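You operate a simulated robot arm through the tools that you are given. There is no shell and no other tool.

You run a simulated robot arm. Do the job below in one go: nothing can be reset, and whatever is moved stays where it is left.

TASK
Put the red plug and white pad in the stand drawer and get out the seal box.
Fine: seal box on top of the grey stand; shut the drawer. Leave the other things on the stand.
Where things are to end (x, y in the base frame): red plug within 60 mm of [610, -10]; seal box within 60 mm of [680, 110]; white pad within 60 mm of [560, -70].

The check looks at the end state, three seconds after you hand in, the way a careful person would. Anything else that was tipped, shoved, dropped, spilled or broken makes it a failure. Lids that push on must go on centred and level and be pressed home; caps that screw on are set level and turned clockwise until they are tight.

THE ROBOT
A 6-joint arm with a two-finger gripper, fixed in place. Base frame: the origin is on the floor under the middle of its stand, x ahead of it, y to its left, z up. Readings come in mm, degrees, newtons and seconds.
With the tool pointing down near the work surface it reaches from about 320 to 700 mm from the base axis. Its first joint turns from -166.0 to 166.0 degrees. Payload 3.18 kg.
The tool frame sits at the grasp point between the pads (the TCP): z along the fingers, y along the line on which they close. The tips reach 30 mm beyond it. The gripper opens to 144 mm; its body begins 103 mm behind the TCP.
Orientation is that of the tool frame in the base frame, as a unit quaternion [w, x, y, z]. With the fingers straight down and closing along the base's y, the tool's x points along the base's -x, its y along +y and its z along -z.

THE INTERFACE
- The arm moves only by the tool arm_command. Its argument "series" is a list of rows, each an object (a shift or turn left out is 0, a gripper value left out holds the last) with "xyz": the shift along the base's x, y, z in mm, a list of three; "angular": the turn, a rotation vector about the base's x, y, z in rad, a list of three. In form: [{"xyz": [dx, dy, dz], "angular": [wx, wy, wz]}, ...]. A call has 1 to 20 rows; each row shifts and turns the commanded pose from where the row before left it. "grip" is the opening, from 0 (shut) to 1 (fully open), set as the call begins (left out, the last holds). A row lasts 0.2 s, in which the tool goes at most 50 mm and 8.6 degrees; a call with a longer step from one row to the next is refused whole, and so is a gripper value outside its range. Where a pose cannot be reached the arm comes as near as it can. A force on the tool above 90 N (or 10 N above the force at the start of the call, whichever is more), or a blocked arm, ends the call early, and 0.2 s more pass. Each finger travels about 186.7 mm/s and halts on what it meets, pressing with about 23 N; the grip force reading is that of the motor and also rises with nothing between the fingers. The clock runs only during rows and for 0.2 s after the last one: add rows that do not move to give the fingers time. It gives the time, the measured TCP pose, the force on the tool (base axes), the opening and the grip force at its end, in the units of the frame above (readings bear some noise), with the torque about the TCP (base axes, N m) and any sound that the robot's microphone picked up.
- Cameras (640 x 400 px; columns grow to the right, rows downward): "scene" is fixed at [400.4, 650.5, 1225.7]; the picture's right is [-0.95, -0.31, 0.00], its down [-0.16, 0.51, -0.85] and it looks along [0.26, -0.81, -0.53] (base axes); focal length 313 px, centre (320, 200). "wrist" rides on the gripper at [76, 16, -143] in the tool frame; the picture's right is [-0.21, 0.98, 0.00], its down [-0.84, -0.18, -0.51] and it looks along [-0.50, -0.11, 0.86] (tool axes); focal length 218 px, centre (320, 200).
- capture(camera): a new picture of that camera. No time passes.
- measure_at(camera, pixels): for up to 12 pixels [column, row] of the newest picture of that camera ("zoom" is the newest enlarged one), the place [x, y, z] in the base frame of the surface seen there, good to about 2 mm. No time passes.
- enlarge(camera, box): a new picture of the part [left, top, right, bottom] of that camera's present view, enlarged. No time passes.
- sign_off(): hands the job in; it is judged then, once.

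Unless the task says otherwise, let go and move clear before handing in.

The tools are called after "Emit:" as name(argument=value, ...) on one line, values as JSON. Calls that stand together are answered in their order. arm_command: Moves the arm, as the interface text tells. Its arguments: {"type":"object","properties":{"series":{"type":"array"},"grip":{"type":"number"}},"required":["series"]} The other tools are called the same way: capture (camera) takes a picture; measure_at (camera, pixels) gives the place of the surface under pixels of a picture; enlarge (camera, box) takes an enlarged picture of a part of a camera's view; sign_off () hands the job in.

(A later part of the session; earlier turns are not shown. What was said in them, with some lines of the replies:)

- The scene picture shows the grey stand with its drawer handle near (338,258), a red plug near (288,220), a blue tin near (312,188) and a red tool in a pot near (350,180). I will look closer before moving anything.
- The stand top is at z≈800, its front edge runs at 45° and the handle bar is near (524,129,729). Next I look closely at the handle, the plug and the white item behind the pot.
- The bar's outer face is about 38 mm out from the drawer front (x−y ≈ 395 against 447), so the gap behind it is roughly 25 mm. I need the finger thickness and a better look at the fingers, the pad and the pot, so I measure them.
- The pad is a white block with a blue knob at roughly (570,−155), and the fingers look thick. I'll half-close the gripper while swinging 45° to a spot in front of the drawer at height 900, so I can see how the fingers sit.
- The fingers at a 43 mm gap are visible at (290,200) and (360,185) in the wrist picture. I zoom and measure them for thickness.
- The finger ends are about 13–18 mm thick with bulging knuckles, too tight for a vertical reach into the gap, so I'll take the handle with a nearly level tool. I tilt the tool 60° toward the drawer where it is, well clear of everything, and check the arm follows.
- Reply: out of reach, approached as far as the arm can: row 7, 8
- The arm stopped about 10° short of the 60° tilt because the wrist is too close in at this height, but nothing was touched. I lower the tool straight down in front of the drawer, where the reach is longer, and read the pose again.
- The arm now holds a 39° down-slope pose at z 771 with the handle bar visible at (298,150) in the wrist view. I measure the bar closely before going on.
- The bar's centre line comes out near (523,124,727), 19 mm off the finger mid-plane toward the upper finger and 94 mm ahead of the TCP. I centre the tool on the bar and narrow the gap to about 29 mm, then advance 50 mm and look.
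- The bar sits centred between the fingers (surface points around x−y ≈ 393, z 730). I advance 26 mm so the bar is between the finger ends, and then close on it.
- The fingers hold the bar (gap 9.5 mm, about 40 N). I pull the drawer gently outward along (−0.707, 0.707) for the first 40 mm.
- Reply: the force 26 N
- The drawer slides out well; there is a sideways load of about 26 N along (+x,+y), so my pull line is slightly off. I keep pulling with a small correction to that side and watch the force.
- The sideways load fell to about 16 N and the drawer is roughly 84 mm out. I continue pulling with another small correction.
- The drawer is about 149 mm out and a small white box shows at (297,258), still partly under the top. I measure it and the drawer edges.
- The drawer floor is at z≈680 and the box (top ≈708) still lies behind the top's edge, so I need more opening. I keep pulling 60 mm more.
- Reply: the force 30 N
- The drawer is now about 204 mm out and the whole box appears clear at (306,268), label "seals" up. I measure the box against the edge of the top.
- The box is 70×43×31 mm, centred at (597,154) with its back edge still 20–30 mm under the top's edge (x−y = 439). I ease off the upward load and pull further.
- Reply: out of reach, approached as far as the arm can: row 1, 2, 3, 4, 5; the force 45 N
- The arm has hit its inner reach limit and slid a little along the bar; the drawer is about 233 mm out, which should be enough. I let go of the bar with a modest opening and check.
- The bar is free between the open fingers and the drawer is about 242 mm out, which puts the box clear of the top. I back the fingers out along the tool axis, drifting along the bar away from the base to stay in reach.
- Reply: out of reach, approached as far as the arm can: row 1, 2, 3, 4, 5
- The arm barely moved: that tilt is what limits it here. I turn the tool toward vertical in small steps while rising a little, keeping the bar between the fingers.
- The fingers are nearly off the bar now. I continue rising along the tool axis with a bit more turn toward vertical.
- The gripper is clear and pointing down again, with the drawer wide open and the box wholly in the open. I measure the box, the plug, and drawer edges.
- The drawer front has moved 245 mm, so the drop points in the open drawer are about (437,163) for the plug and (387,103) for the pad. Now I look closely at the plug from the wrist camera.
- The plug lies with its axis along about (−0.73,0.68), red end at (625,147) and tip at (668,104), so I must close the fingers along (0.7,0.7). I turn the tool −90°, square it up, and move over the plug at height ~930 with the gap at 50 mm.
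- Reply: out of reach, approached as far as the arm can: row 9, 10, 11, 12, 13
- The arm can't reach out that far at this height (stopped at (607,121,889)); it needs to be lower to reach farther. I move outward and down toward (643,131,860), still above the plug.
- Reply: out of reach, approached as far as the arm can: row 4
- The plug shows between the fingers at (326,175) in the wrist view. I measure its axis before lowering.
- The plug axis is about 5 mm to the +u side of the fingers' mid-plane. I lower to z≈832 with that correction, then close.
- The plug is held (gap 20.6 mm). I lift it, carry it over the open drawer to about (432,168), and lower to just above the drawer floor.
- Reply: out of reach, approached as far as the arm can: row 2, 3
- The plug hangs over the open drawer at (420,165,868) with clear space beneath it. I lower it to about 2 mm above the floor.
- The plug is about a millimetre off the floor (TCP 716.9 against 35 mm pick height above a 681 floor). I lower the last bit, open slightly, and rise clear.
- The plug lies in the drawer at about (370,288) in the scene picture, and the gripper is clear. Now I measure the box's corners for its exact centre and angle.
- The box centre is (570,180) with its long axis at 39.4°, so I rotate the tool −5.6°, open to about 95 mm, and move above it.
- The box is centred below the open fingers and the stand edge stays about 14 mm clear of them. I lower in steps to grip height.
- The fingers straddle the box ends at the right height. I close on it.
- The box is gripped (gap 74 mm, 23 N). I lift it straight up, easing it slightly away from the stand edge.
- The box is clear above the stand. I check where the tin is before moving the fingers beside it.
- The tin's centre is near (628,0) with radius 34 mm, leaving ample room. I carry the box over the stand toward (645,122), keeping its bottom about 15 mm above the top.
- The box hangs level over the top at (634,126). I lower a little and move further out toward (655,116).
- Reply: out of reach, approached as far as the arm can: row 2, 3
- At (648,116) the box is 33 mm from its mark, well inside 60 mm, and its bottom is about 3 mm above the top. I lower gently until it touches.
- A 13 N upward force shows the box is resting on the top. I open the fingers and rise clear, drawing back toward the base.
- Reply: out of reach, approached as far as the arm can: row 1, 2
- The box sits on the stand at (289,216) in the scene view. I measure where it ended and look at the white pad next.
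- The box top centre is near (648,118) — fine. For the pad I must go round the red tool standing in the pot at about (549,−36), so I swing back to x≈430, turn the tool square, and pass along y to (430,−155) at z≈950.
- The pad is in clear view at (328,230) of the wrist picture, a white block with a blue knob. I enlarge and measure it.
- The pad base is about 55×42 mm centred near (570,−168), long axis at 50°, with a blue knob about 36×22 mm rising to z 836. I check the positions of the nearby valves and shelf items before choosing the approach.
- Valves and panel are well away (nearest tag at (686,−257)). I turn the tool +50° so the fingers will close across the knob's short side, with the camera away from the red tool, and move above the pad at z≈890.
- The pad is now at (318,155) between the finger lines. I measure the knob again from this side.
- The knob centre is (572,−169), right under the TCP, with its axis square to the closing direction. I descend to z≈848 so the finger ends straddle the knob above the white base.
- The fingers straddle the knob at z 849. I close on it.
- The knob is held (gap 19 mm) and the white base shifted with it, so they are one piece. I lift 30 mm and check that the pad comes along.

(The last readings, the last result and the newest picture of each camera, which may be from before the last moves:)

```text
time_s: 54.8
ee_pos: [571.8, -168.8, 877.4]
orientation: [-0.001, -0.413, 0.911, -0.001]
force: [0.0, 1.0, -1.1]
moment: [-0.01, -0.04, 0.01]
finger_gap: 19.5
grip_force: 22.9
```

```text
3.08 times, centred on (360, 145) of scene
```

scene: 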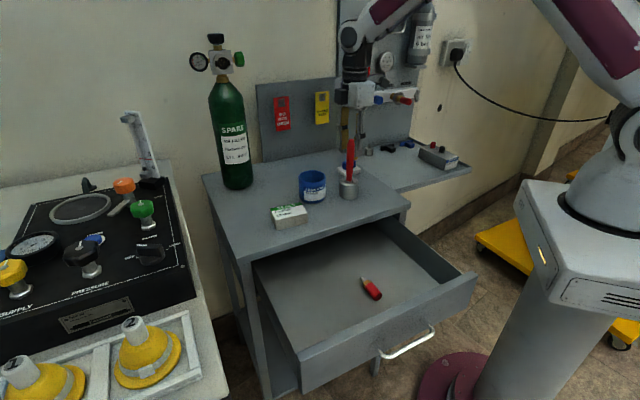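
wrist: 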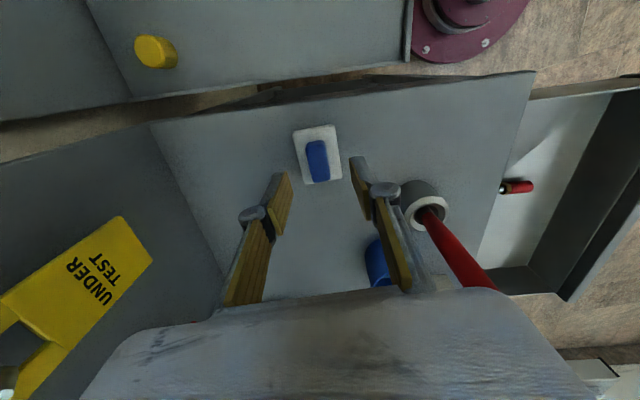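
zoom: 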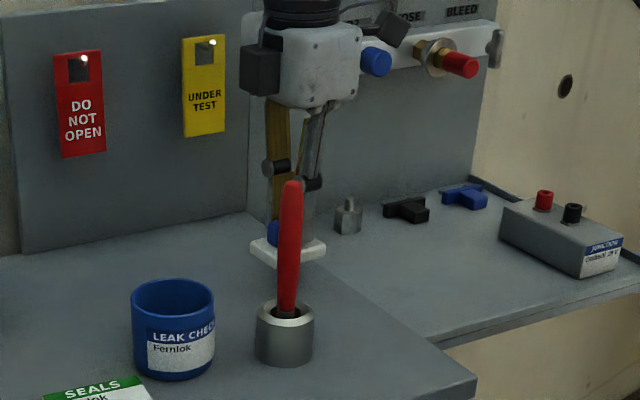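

The whole pad is lifted. I carry it back to x≈430 away from the red tool, turning the tool square again, and then along to above the drop point at (387,103).

Emit:
arm_command(series=[{"xyz": [-14, 1, 8], "angular": [0, 0, -0.12]}, {"xyz": [-20, 2, 8], "angular": [0, 0, -0.12]}, {"xyz": [-22, 2, 8], "angular": [0, 0, -0.12]}, {"xyz": [-22, 2, 8], "angular": [0, 0, -0.12]}, {"xyz": [-22, 2, 8], "angular": [0, 0, -0.12]}, {"xyz": [-22, 2, 4], "angular": [0, 0, -0.12]}, {"xyz": [-20, 8, 0], "angular": [0, 0, -0.12]}, {"xyz": [-6, 22, 0]}, {"xyz": [-5, 30, 0]}, {"xyz": [-5, 32, 0]}, {"xyz": [-5, 32, 0]}, {"xyz": [-5, 32, 0]}, {"xyz": [-5, 32, 0]}, {"xyz": [-5, 32, 0]}, {"xyz": [-4, 28, 0]}, {"xyz": [-2, 13, 0]}, {}])

Emit:
capture(camera="scene")

Emit:
capture(camera="wrist")

```text
time_s: 58.4
ee_pos: [384.9, 107.7, 919.3]
orientation: [-0.001, -0.005, 1.0, -0.001]
force: [0.2, 0.1, 0.1]
moment: [-0.01, 0.02, 0.0]
finger_gap: 18.8
grip_force: 23.2
```

```text
taken
```

scene: 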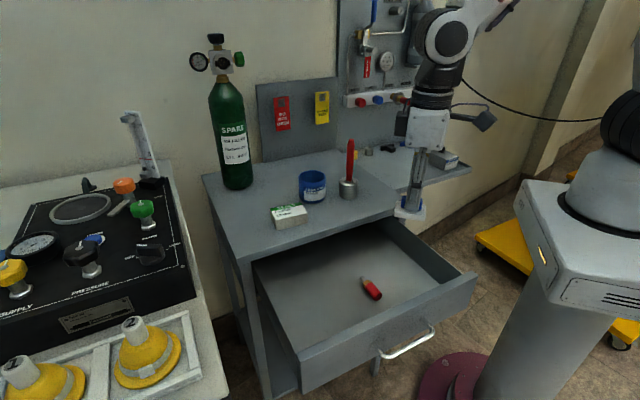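

```text
taken
```

wrist: 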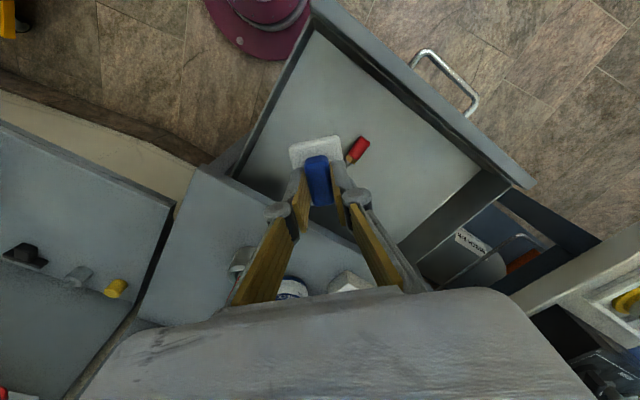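

The pad hangs over the drawer with nothing beneath it. I lower it to just above the floor.

Emit:
arm_command(series=[{"xyz": [1, -2, -15]}, {"xyz": [1, -2, -24]}, {"xyz": [0, 0, -26]}, {"xyz": [0, 0, -26]}, {"xyz": [0, 0, -26]}, {"xyz": [0, 0, -26]}, {"xyz": [0, 0, -20]}, {"xyz": [0, 0, -13]}, {"xyz": [0, 0, -7]}, {}])

Emit:
enlarge(camera="scene", box=[330, 190, 480, 320])

Emit:
capture(camera="wrist")

```text
time_s: 60.6
ee_pos: [387.6, 99.3, 736.4]
orientation: [-0.002, -0.005, 1.0, -0.001]
force: [-0.3, -0.6, -0.3]
moment: [-0.02, 0.0, 0.01]
finger_gap: 18.9
grip_force: 22.4
```

```text
3.08 times, centred on (405, 255) of scene
```

zoom: 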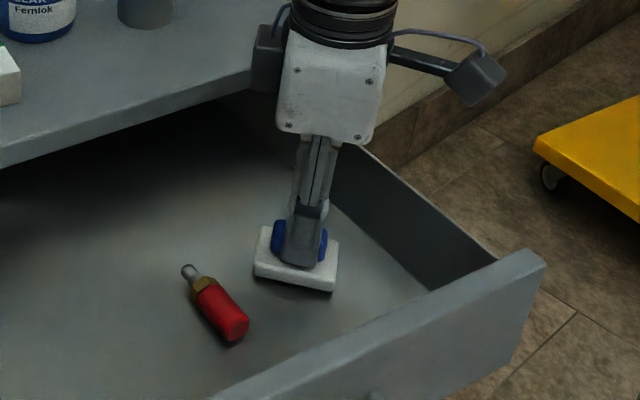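

```text
taken
```

wrist: 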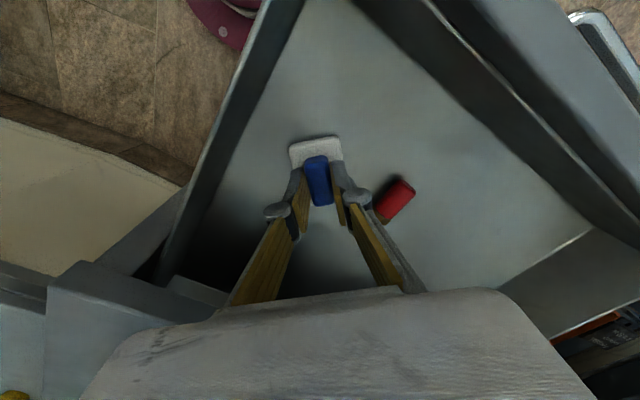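

Pad bottom is about 5 mm above the drawer floor. I lower slowly until contact shows.

Emit:
arm_command(series=[{"xyz": [0, 0, -2]}, {"xyz": [0, 0, -1]}, {"xyz": [0, 0, -1]}, {}])

```text
time_s: 61.6
ee_pos: [387.5, 98.4, 734.0]
orientation: [-0.002, -0.005, 1.0, -0.001]
force: [-0.5, 0.6, -0.5]
moment: [-0.01, -0.02, -0.01]
finger_gap: 19.1
grip_force: 23.2
```

Emit:
arm_command(series=[{"xyz": [0, 0, -1]}, {"xyz": [0, 0, -1]}, {}])

Emit:
enlarge(camera="scene", box=[370, 230, 450, 300])

```text
time_s: 62.4
ee_pos: [386.9, 97.6, 732.3]
orientation: [-0.002, -0.005, 1.0, -0.001]
force: [0.5, 0.9, -0.5]
moment: [0.0, 0.03, 0.04]
finger_gap: 19.2
grip_force: 22.8
```

```text
5.71 times, centred on (410, 265) of scene
```

zoom: 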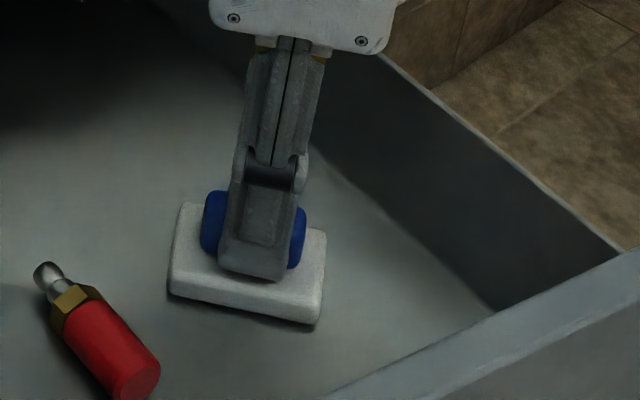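

Emit:
arm_command(series=[{"xyz": [0, 0, -1]}, {"xyz": [0, 0, -0.8]}, {}])

```text
time_s: 63.2
ee_pos: [386.9, 99.1, 731.4]
orientation: [-0.002, -0.005, 1.0, -0.001]
force: [-0.8, -0.5, 2.2]
moment: [0.01, -0.03, -0.01]
finger_gap: 19.4
grip_force: 22.7
```

Contact shows (+2 N), so the pad rests on the floor. I open moderately and rise straight up.

Emit:
arm_command(series=[{}, {}], grip=0.28)

Emit:
arm_command(series=[{"xyz": [0, 0, 8]}, {"xyz": [0, 0, 16]}, {"xyz": [0, 0, 24]}, {"xyz": [0, 0, 30]}, {"xyz": [0, 0, 35]}, {"xyz": [0, 0, 35]}, {"xyz": [0, 0, 20]}, {}])

Emit:
capture(camera="scene")

Emit:
capture(camera="wrist")

```text
time_s: 63.8
ee_pos: [386.5, 98.9, 729.7]
orientation: [-0.002, -0.005, 1.0, 0.0]
force: [0.4, -0.6, 0.2]
moment: [-0.04, 0.0, 0.0]
finger_gap: 40.4
grip_force: 0.0
```

```text
time_s: 65.6
ee_pos: [385.9, 102.2, 898.5]
orientation: [-0.002, -0.004, 1.0, -0.001]
force: [0.7, 0.4, -0.1]
moment: [0.01, -0.01, 0.02]
finger_gap: 40.3
grip_force: 0.0
```

```text
taken
```

scene: 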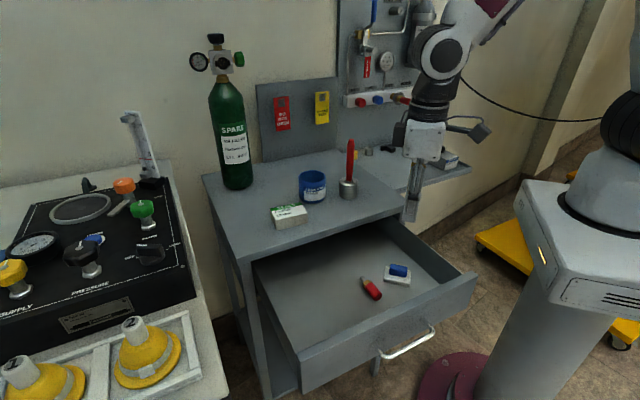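

```text
taken
```

wrist: 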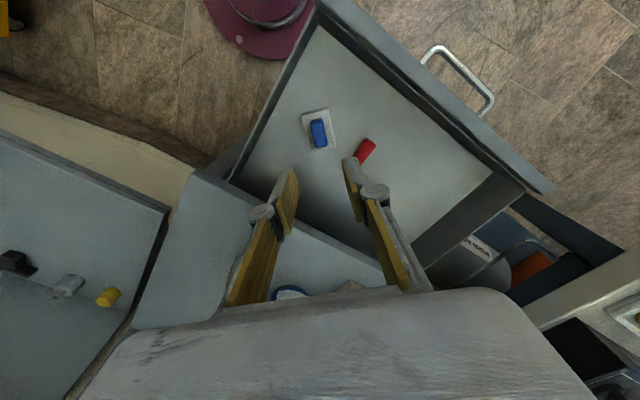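

Both items lie in the drawer and the gripper is clear. I verify their positions before closing.

Emit:
enlarge(camera="scene", box=[340, 240, 450, 320])

Emit:
measure_at(camera="scene", pixels=[[398, 270], [397, 280], [388, 272], [408, 280], [371, 288], [364, 280], [376, 295], [405, 345], [420, 335], [385, 356], [350, 365], [400, 332]])

```text
5.00 times, centred on (395, 280) of scene
```

zoom: 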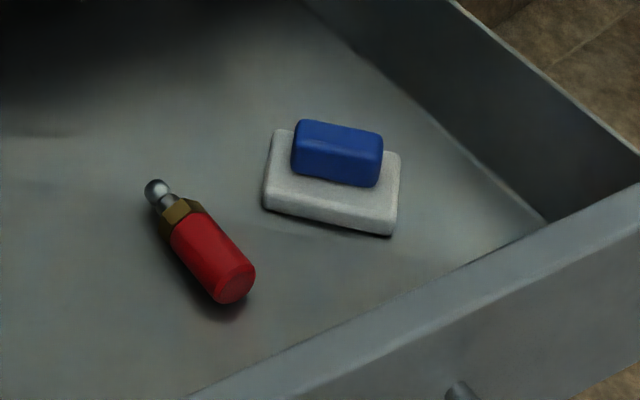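

```text
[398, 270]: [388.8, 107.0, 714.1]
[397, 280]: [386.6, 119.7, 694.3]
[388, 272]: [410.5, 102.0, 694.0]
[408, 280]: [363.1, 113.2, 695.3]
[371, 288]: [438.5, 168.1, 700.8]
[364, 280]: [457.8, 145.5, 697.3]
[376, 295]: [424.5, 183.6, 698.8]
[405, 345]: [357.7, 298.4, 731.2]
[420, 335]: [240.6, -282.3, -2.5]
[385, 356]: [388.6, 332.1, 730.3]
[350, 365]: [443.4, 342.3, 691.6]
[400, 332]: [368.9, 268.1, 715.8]
```

The pad centre is near (387,104) and the plug near (440,163), which map to (560,−69) and (613,−10) when shut. Now I move outside the handle with fingers closed, turned so both fingers sit side by side along the bar.

Emit:
arm_command(series=[{"xyz": [-4, 18, 0], "angular": [0, 0, -0.112]}, {"xyz": [-9, 30, 0], "angular": [0, 0, -0.112]}, {"xyz": [-11, 36, 0], "angular": [0, 0, -0.112]}, {"xyz": [-11, 36, 0], "angular": [0, 0, -0.112]}, {"xyz": [-11, 36, 0], "angular": [0, 0, -0.112]}, {"xyz": [-11, 36, 0], "angular": [0, 0, -0.112]}, {"xyz": [-9, 33, 0], "angular": [0, 0, -0.113]}, {}], grip=0.0)

Emit:
capture(camera="wrist")

Emit:
capture(camera="scene")

```text
time_s: 67.4
ee_pos: [318.2, 324.2, 900.9]
orientation: [-0.002, 0.377, 0.926, -0.001]
force: [-0.1, -0.5, -0.3]
moment: [-0.04, 0.04, 0.02]
finger_gap: 0.2
grip_force: 22.7
```

```text
taken
```

wrist: 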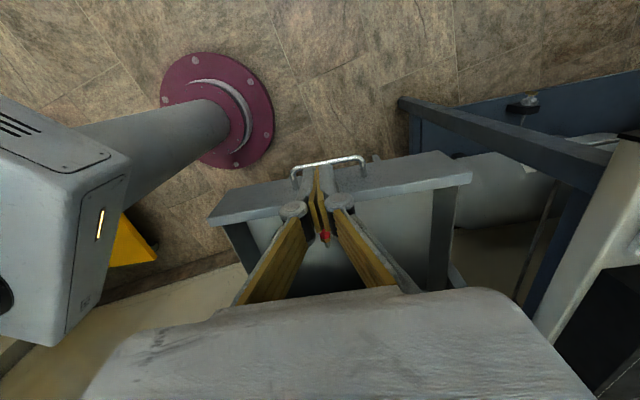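

```text
taken
```

scene: 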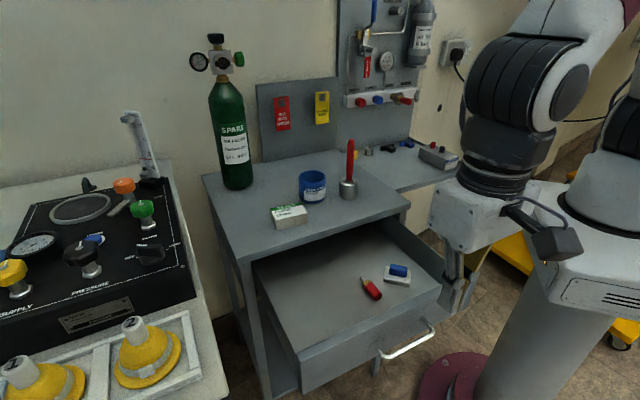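

The closed fingers are outboard of the handle with about 45 mm to spare. I lower to z≈738 so they stand against the bar's height.

Emit:
arm_command(series=[{"xyz": [0, 0, -15]}, {"xyz": [0, 0, -25]}, {"xyz": [0, 0, -28]}, {"xyz": [0, 0, -28]}, {"xyz": [0, 0, -28]}, {"xyz": [0, 0, -24]}, {"xyz": [0, 0, -14]}, {}])

Emit:
capture(camera="wrist")

Emit:
enlarge(camera="scene", box=[340, 220, 520, 400])

```text
time_s: 69.2
ee_pos: [322.0, 324.9, 737.8]
orientation: [-0.002, 0.378, 0.926, 0.001]
force: [0.1, 0.5, -0.4]
moment: [0.01, -0.01, -0.01]
finger_gap: 0.0
grip_force: 22.6
```

```text
taken
```

wrist: 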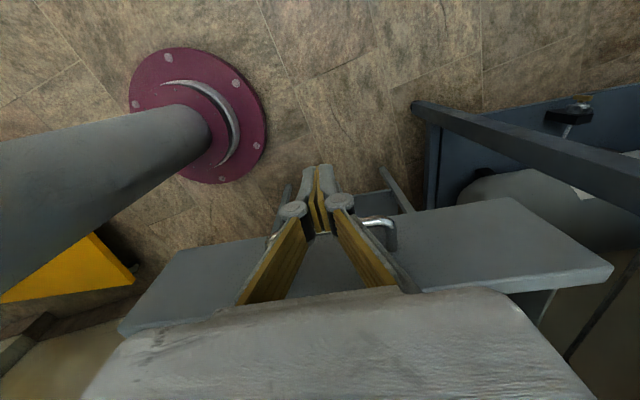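

```text
2.22 times, centred on (430, 310) of scene
```

zoom: 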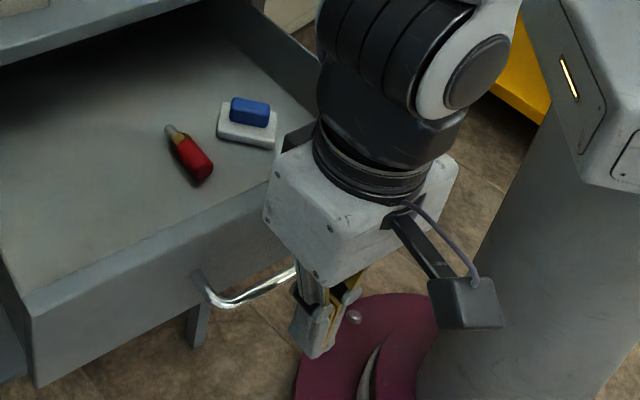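

The fingers stand in front of the bar at the right height. I push inward along (0.707,−0.707), gently at first to make contact.

Emit:
arm_command(series=[{"xyz": [5, -5, 0]}, {"xyz": [5, -5, 0]}, {"xyz": [5, -5, 0]}, {"xyz": [4, -4, 0]}, {"xyz": [4, -4, 0]}, {"xyz": [5, -5, 0]}, {}])

Emit:
enlarge(camera="scene", box=[340, 220, 520, 400])

```text
time_s: 70.8
ee_pos: [349.9, 295.6, 736.0]
orientation: [-0.002, 0.378, 0.926, -0.001]
force: [-0.9, 2.1, 0.9]
moment: [-0.01, 0.0, 0.01]
finger_gap: 6.2
grip_force: 30.3
```

```text
2.22 times, centred on (430, 310) of scene
```

zoom: 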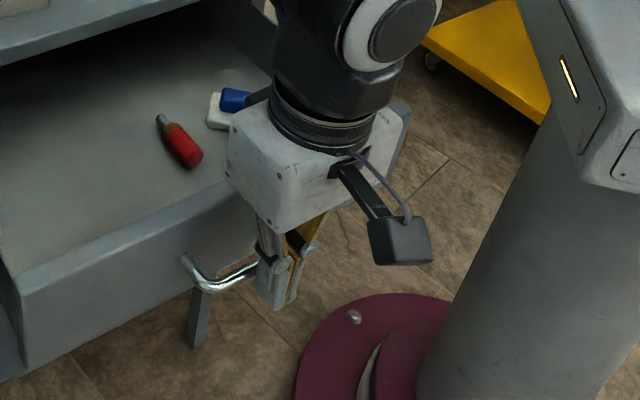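

The finger gap reads 6 mm, so the bar may be prising the fingers slightly apart. I look more closely before pushing on.

Emit:
enlarge(camera="wrist", box=[240, 140, 400, 260])

Emit:
enlarge(camera="scene", box=[380, 300, 500, 380])

```text
3.33 times, centred on (320, 200) of wrist
```

zoom: 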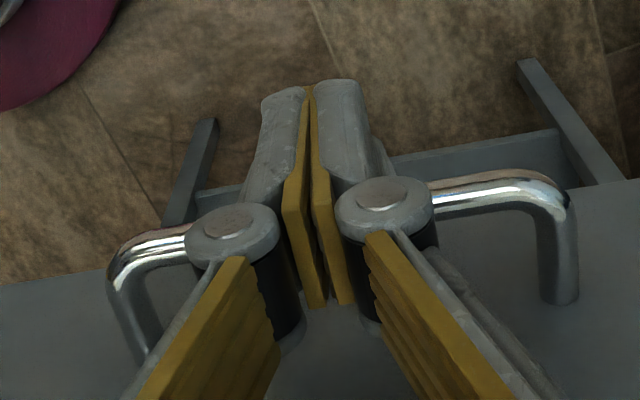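

```text
5.00 times, centred on (440, 340) of scene
```

zoom: 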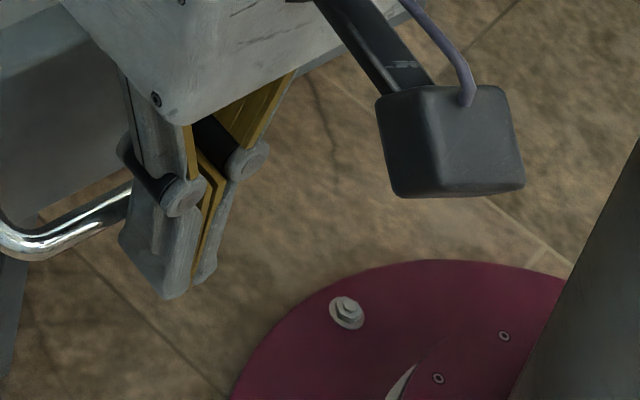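

The fingers sit flat against the bar and the load is only about 2 N, with the drawer already moving. I keep pushing in measured steps.

Emit:
arm_command(series=[{"xyz": [5, -5, 0]}, {"xyz": [7, -7, 0]}, {"xyz": [8, -8, 0]}, {"xyz": [8, -8, 0]}, {"xyz": [8, -8, 0]}, {"xyz": [7, -7, 0]}, {"xyz": [5, -5, 0]}, {}])

Emit:
capture(camera="scene")

Emit:
capture(camera="wrist")

```text
time_s: 72.6
ee_pos: [397.7, 247.6, 738.0]
orientation: [-0.002, 0.377, 0.926, 0.001]
force: [-1.2, 0.7, -0.9]
moment: [0.01, 0.0, -0.02]
finger_gap: 5.9
grip_force: 31.0
```

```text
taken
```

scene: 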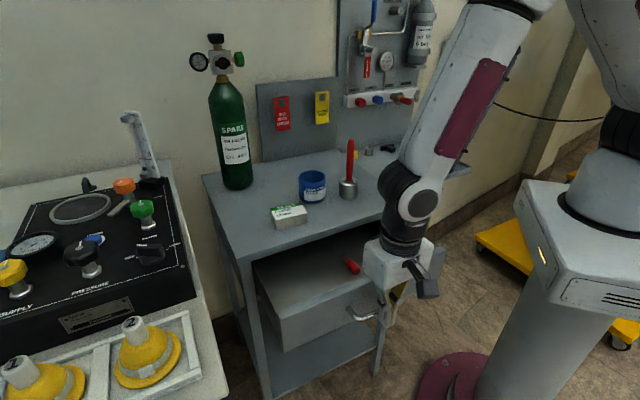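

```text
taken
```

wrist: 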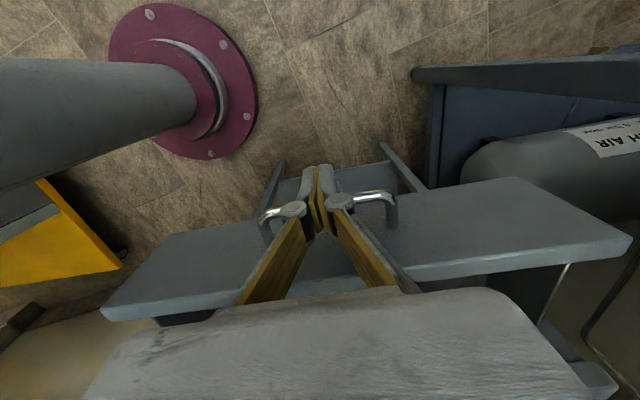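

The drawer is sliding in smoothly under about 1 N and the plug in it hasn't moved oddly. I push another 70 mm.

Emit:
arm_command(series=[{"xyz": [5, -5, 0]}, {"xyz": [7, -7, 0]}, {"xyz": [8, -8, 0]}, {"xyz": [8, -8, 0]}, {"xyz": [8, -8, 0]}, {"xyz": [7, -7, 0]}, {"xyz": [5, -5, 0]}, {}])

Emit:
capture(camera="scene")

```text
time_s: 74.4
ee_pos: [443.8, 200.8, 736.5]
orientation: [-0.002, 0.378, 0.926, 0.0]
force: [0.0, -0.9, -0.2]
moment: [-0.02, 0.0, -0.02]
finger_gap: 0.1
grip_force: 30.9
```

```text
taken
```

scene: 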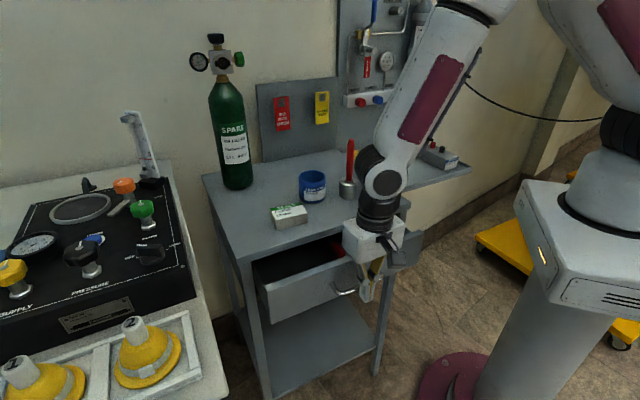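

Emit:
measure_at(camera="scene", pixels=[[290, 295], [320, 285], [342, 292], [275, 300], [355, 290], [330, 272]])

Emit:
enlarge(camera="scene", box=[260, 200, 420, 320])

```text
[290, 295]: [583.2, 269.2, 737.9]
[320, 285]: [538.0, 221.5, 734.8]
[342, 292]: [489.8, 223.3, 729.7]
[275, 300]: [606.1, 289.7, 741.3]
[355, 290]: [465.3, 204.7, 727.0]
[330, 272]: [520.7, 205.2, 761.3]
```

```text
3.33 times, centred on (340, 260) of scene
```

zoom: 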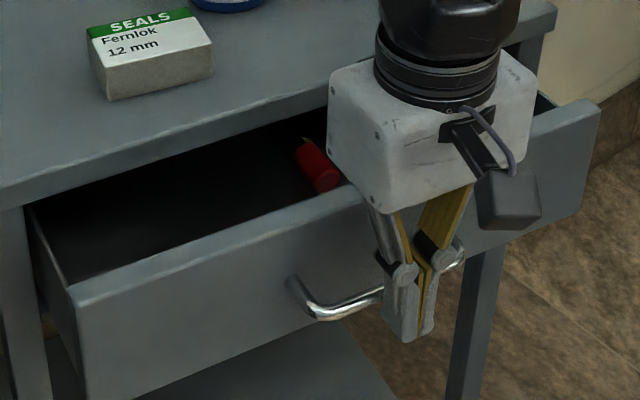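

The front is at x−y ≈ 315, so about 93 mm remain. I push 70 mm more and then finish gently.

Emit:
arm_command(series=[{"xyz": [5, -5, 0]}, {"xyz": [7, -7, 0]}, {"xyz": [8, -8, 0]}, {"xyz": [8, -8, 0]}, {"xyz": [8, -8, 0]}, {"xyz": [7, -7, 0]}, {"xyz": [5, -5, 0]}, {}])

Emit:
enlarge(camera="scene", box=[240, 170, 440, 320])

Emit:
measure_at(camera="scene", pixels=[[290, 285], [320, 275], [275, 290]])

```text
time_s: 76.2
ee_pos: [494.0, 153.2, 734.7]
orientation: [-0.002, 0.378, 0.926, 0.0]
force: [0.4, 0.0, -0.3]
moment: [0.01, -0.03, 0.0]
finger_gap: 0.1
grip_force: 30.4
```

```text
2.67 times, centred on (340, 245) of scene
```

zoom: 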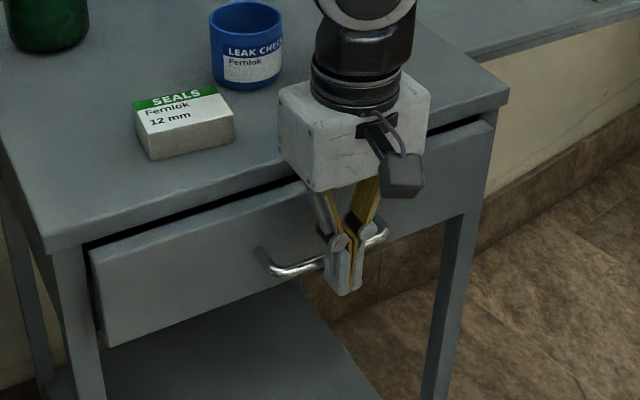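

```text
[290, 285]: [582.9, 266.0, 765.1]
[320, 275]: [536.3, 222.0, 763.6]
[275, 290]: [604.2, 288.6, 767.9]
```

About 25 mm of gap remains. I push on slowly, watching for the stop.

Emit:
arm_command(series=[{"xyz": [3, -3, 0]}, {"xyz": [4, -4, 0]}, {"xyz": [4, -4, 0]}, {"xyz": [3, -3, 0]}, {}])

Emit:
capture(camera="scene")

Emit:
measure_at(camera="scene", pixels=[[290, 280], [310, 272], [275, 284], [260, 278], [300, 262], [330, 246]])

```text
time_s: 77.4
ee_pos: [506.8, 138.4, 735.1]
orientation: [-0.002, 0.379, 0.925, 0.001]
force: [0.5, 0.0, 0.1]
moment: [-0.01, -0.02, 0.0]
finger_gap: 0.0
grip_force: 30.8
```

```text
taken
```

scene: 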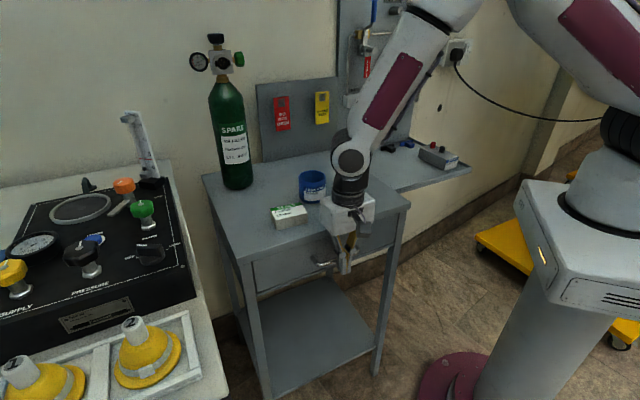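

```text
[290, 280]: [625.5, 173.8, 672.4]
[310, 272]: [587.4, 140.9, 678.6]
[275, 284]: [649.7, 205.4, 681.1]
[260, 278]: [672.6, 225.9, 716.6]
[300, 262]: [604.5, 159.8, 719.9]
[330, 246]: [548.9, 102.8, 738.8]
```

The front is at x−y ≈ 446, within about a millimetre of its original 447. I give a final small push to seat it and feel for the stop.

Emit:
arm_command(series=[{"xyz": [1, -1, 0]}, {"xyz": [1, -1, 0]}, {"xyz": [1, -1, 0]}, {}])

```text
time_s: 78.4
ee_pos: [509.3, 135.1, 736.7]
orientation: [-0.002, 0.378, 0.926, -0.001]
force: [-0.8, 0.1, 0.5]
moment: [-0.01, 0.02, 0.0]
finger_gap: 0.1
grip_force: 31.2
```

Emit:
arm_command(series=[{"xyz": [1, -1, 0]}, {"xyz": [1, -1, 0]}, {}])

Emit:
enlarge(camera="scene", box=[240, 180, 420, 300])

Emit:
measure_at(camera="zoom", pixels=[[150, 310], [215, 290], [80, 330], [430, 220], [490, 190], [270, 270]])

```text
time_s: 79.2
ee_pos: [511.2, 134.4, 736.6]
orientation: [-0.003, 0.377, 0.926, 0.0]
force: [-14.2, 22.2, 1.6]
moment: [0.15, 0.11, 0.1]
finger_gap: 6.1
grip_force: 30.7
```

```text
3.33 times, centred on (330, 240) of scene
```

zoom: 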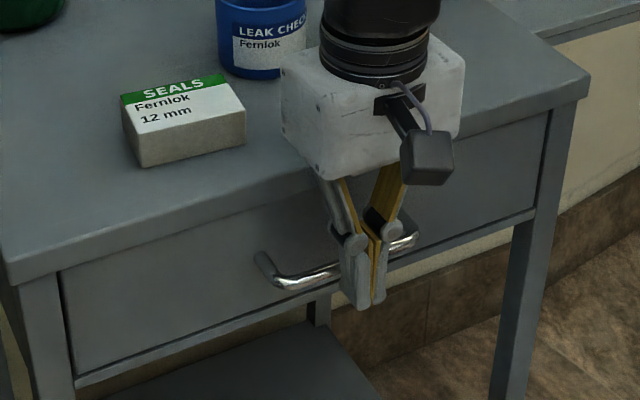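

```text
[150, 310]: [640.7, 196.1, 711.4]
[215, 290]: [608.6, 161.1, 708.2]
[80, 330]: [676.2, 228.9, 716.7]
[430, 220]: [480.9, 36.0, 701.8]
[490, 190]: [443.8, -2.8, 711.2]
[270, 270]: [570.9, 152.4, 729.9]
```

A firm 26 N stop and the front back at x−y ≈ 447 show the drawer is shut. I back straight away from the handle, then rise.

Emit:
arm_command(series=[{"xyz": [-4, 4, 0]}, {"xyz": [-10, 10, 0]}, {"xyz": [-14, 14, 0]}, {"xyz": [-16, 16, 0]}, {"xyz": [-16, 16, 0]}, {"xyz": [-10, 10, 15]}, {"xyz": [0, 0, 30]}, {"xyz": [0, 0, 40]}, {"xyz": [0, 0, 40]}, {"xyz": [0, 0, 30]}, {}])

Emit:
capture(camera="scene")

Emit:
capture(camera="wrist")

```text
time_s: 81.6
ee_pos: [441.8, 204.2, 887.7]
orientation: [-0.002, 0.378, 0.926, 0.0]
force: [1.1, -0.1, -0.3]
moment: [0.01, -0.01, 0.03]
finger_gap: 0.0
grip_force: 31.0
```

```text
taken
```

scene: 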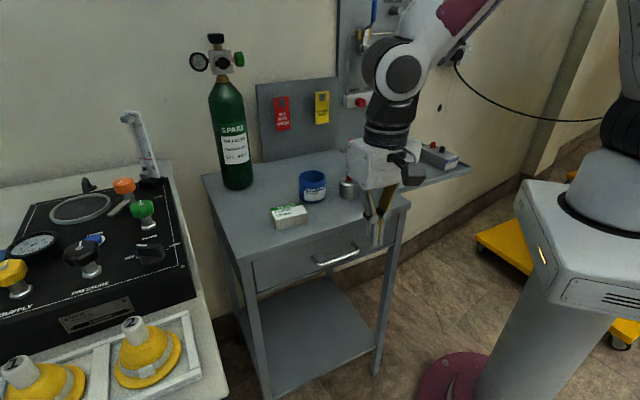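

```text
taken
```

wrist: 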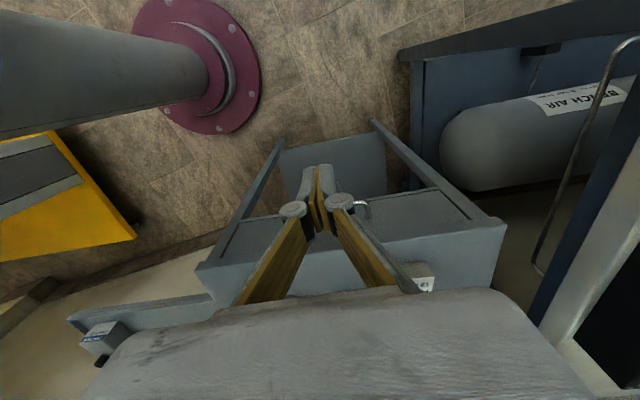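

The gripper is clear. I draw the arm a bit further aside so I can check everything on the stand and the drawer front.

Emit:
arm_command(series=[{"xyz": [-15, 15, 10]}, {"xyz": [-20, 20, 10]}, {"xyz": [-25, 25, 10]}, {"xyz": [-25, 25, 5]}, {"xyz": [-20, 20, 0]}, {}])

Emit:
capture(camera="scene")

Emit:
enlarge(camera="scene", box=[190, 120, 430, 290])

Emit:
measure_at(camera="scene", pixels=[[290, 213], [282, 218], [302, 212], [312, 200], [302, 192], [300, 275], [330, 250], [275, 282], [380, 240], [350, 192], [338, 258]])

```text
time_s: 83.0
ee_pos: [337.5, 307.6, 925.5]
orientation: [-0.002, 0.377, 0.926, 0.0]
force: [0.1, 0.9, -0.6]
moment: [0.02, 0.01, 0.01]
finger_gap: 0.1
grip_force: 30.5
```

```text
taken
```

scene: 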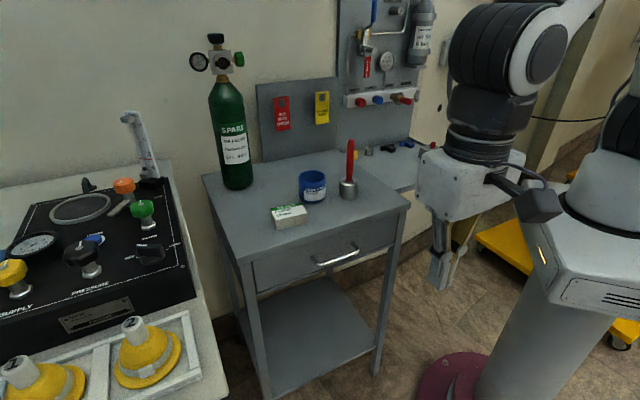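

```text
2.35 times, centred on (310, 205) of scene
```

zoom: 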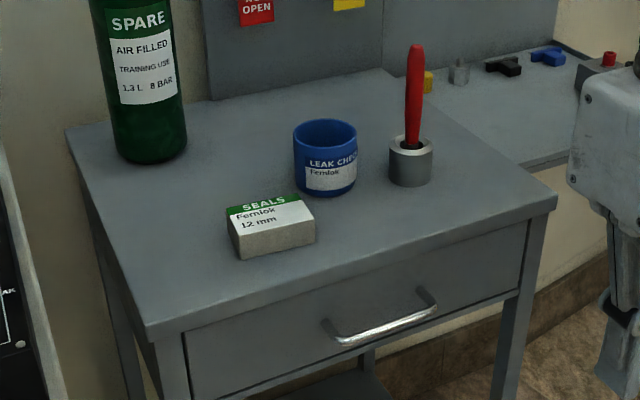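

```text
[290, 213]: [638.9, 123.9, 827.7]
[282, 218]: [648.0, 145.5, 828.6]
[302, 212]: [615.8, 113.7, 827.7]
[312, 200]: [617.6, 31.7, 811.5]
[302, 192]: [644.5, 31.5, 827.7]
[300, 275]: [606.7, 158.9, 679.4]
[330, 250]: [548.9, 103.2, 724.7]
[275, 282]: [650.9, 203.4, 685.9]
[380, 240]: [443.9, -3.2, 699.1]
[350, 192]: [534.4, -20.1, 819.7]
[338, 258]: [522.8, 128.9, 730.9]
```

The drawer is shut (handle back at (523,129)), and the tin, pot with red tool and cylinder stand as before. I check the box's exact centre from its corners.

Emit:
enlarge(camera="scene", box=[250, 180, 340, 240])

Emit:
measure_at(camera="zoom", pixels=[[194, 263], [400, 222], [348, 158], [160, 192], [280, 205]])

```text
6.67 times, centred on (295, 210) of scene
```

zoom: 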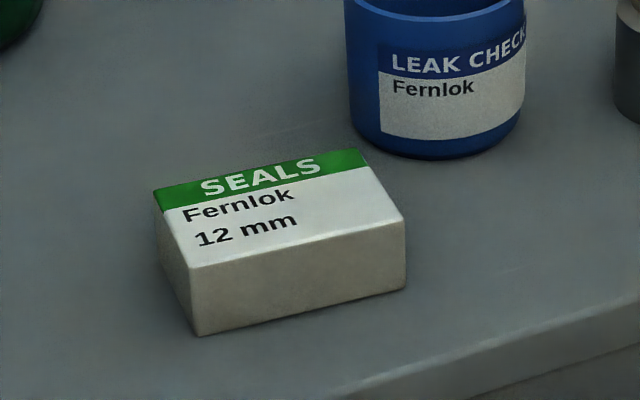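

```text
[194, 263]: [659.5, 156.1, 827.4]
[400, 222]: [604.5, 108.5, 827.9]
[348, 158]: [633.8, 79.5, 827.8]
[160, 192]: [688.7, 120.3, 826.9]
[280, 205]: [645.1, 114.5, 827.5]
```

The box centre is (647,116), 34 mm from its mark, upright. The drawer is shut with the plug and pad inside, the other things on the stand are unmoved, and the arm is clear, so I hand in.

Emit:
sign_off()

```text
The job is handed in.
```

The job is done and handed in: the seal box is on top of the grey stand, and the red plug and white pad are in the drawer, which is shut.

| Item | Final x, y | From mark | How I know |
|---|---|---|---|
| Seal box | (647, 116) | about 34 mm | measured after the drawer was shut |
| Red plug | about (613, −10) | about 3 mm | worked out from its place in the open drawer |
| White pad | about (560, −69) | about 1 mm | worked out from its place in the open drawer |

- **Inside the drawer:** I could not see the plug and pad after shutting it. The plug had not slid when the drawer was still about 90 mm open. The pad was hidden by then, so its place assumes it did not slide.
- **Drawer:** I pushed it until it stopped firmly at about 26 N. The handle is back within about 2 mm of where it started.
- **Box placement:** The arm could not reach all the way to (680, 110) at that height, so the box sits short of its mark but inside the 60 mm limit.
- **Other things on the stand:** The tin, the pot with the red tool and the cylinder look unmoved in the last picture. The arm is clear and holding nothing.
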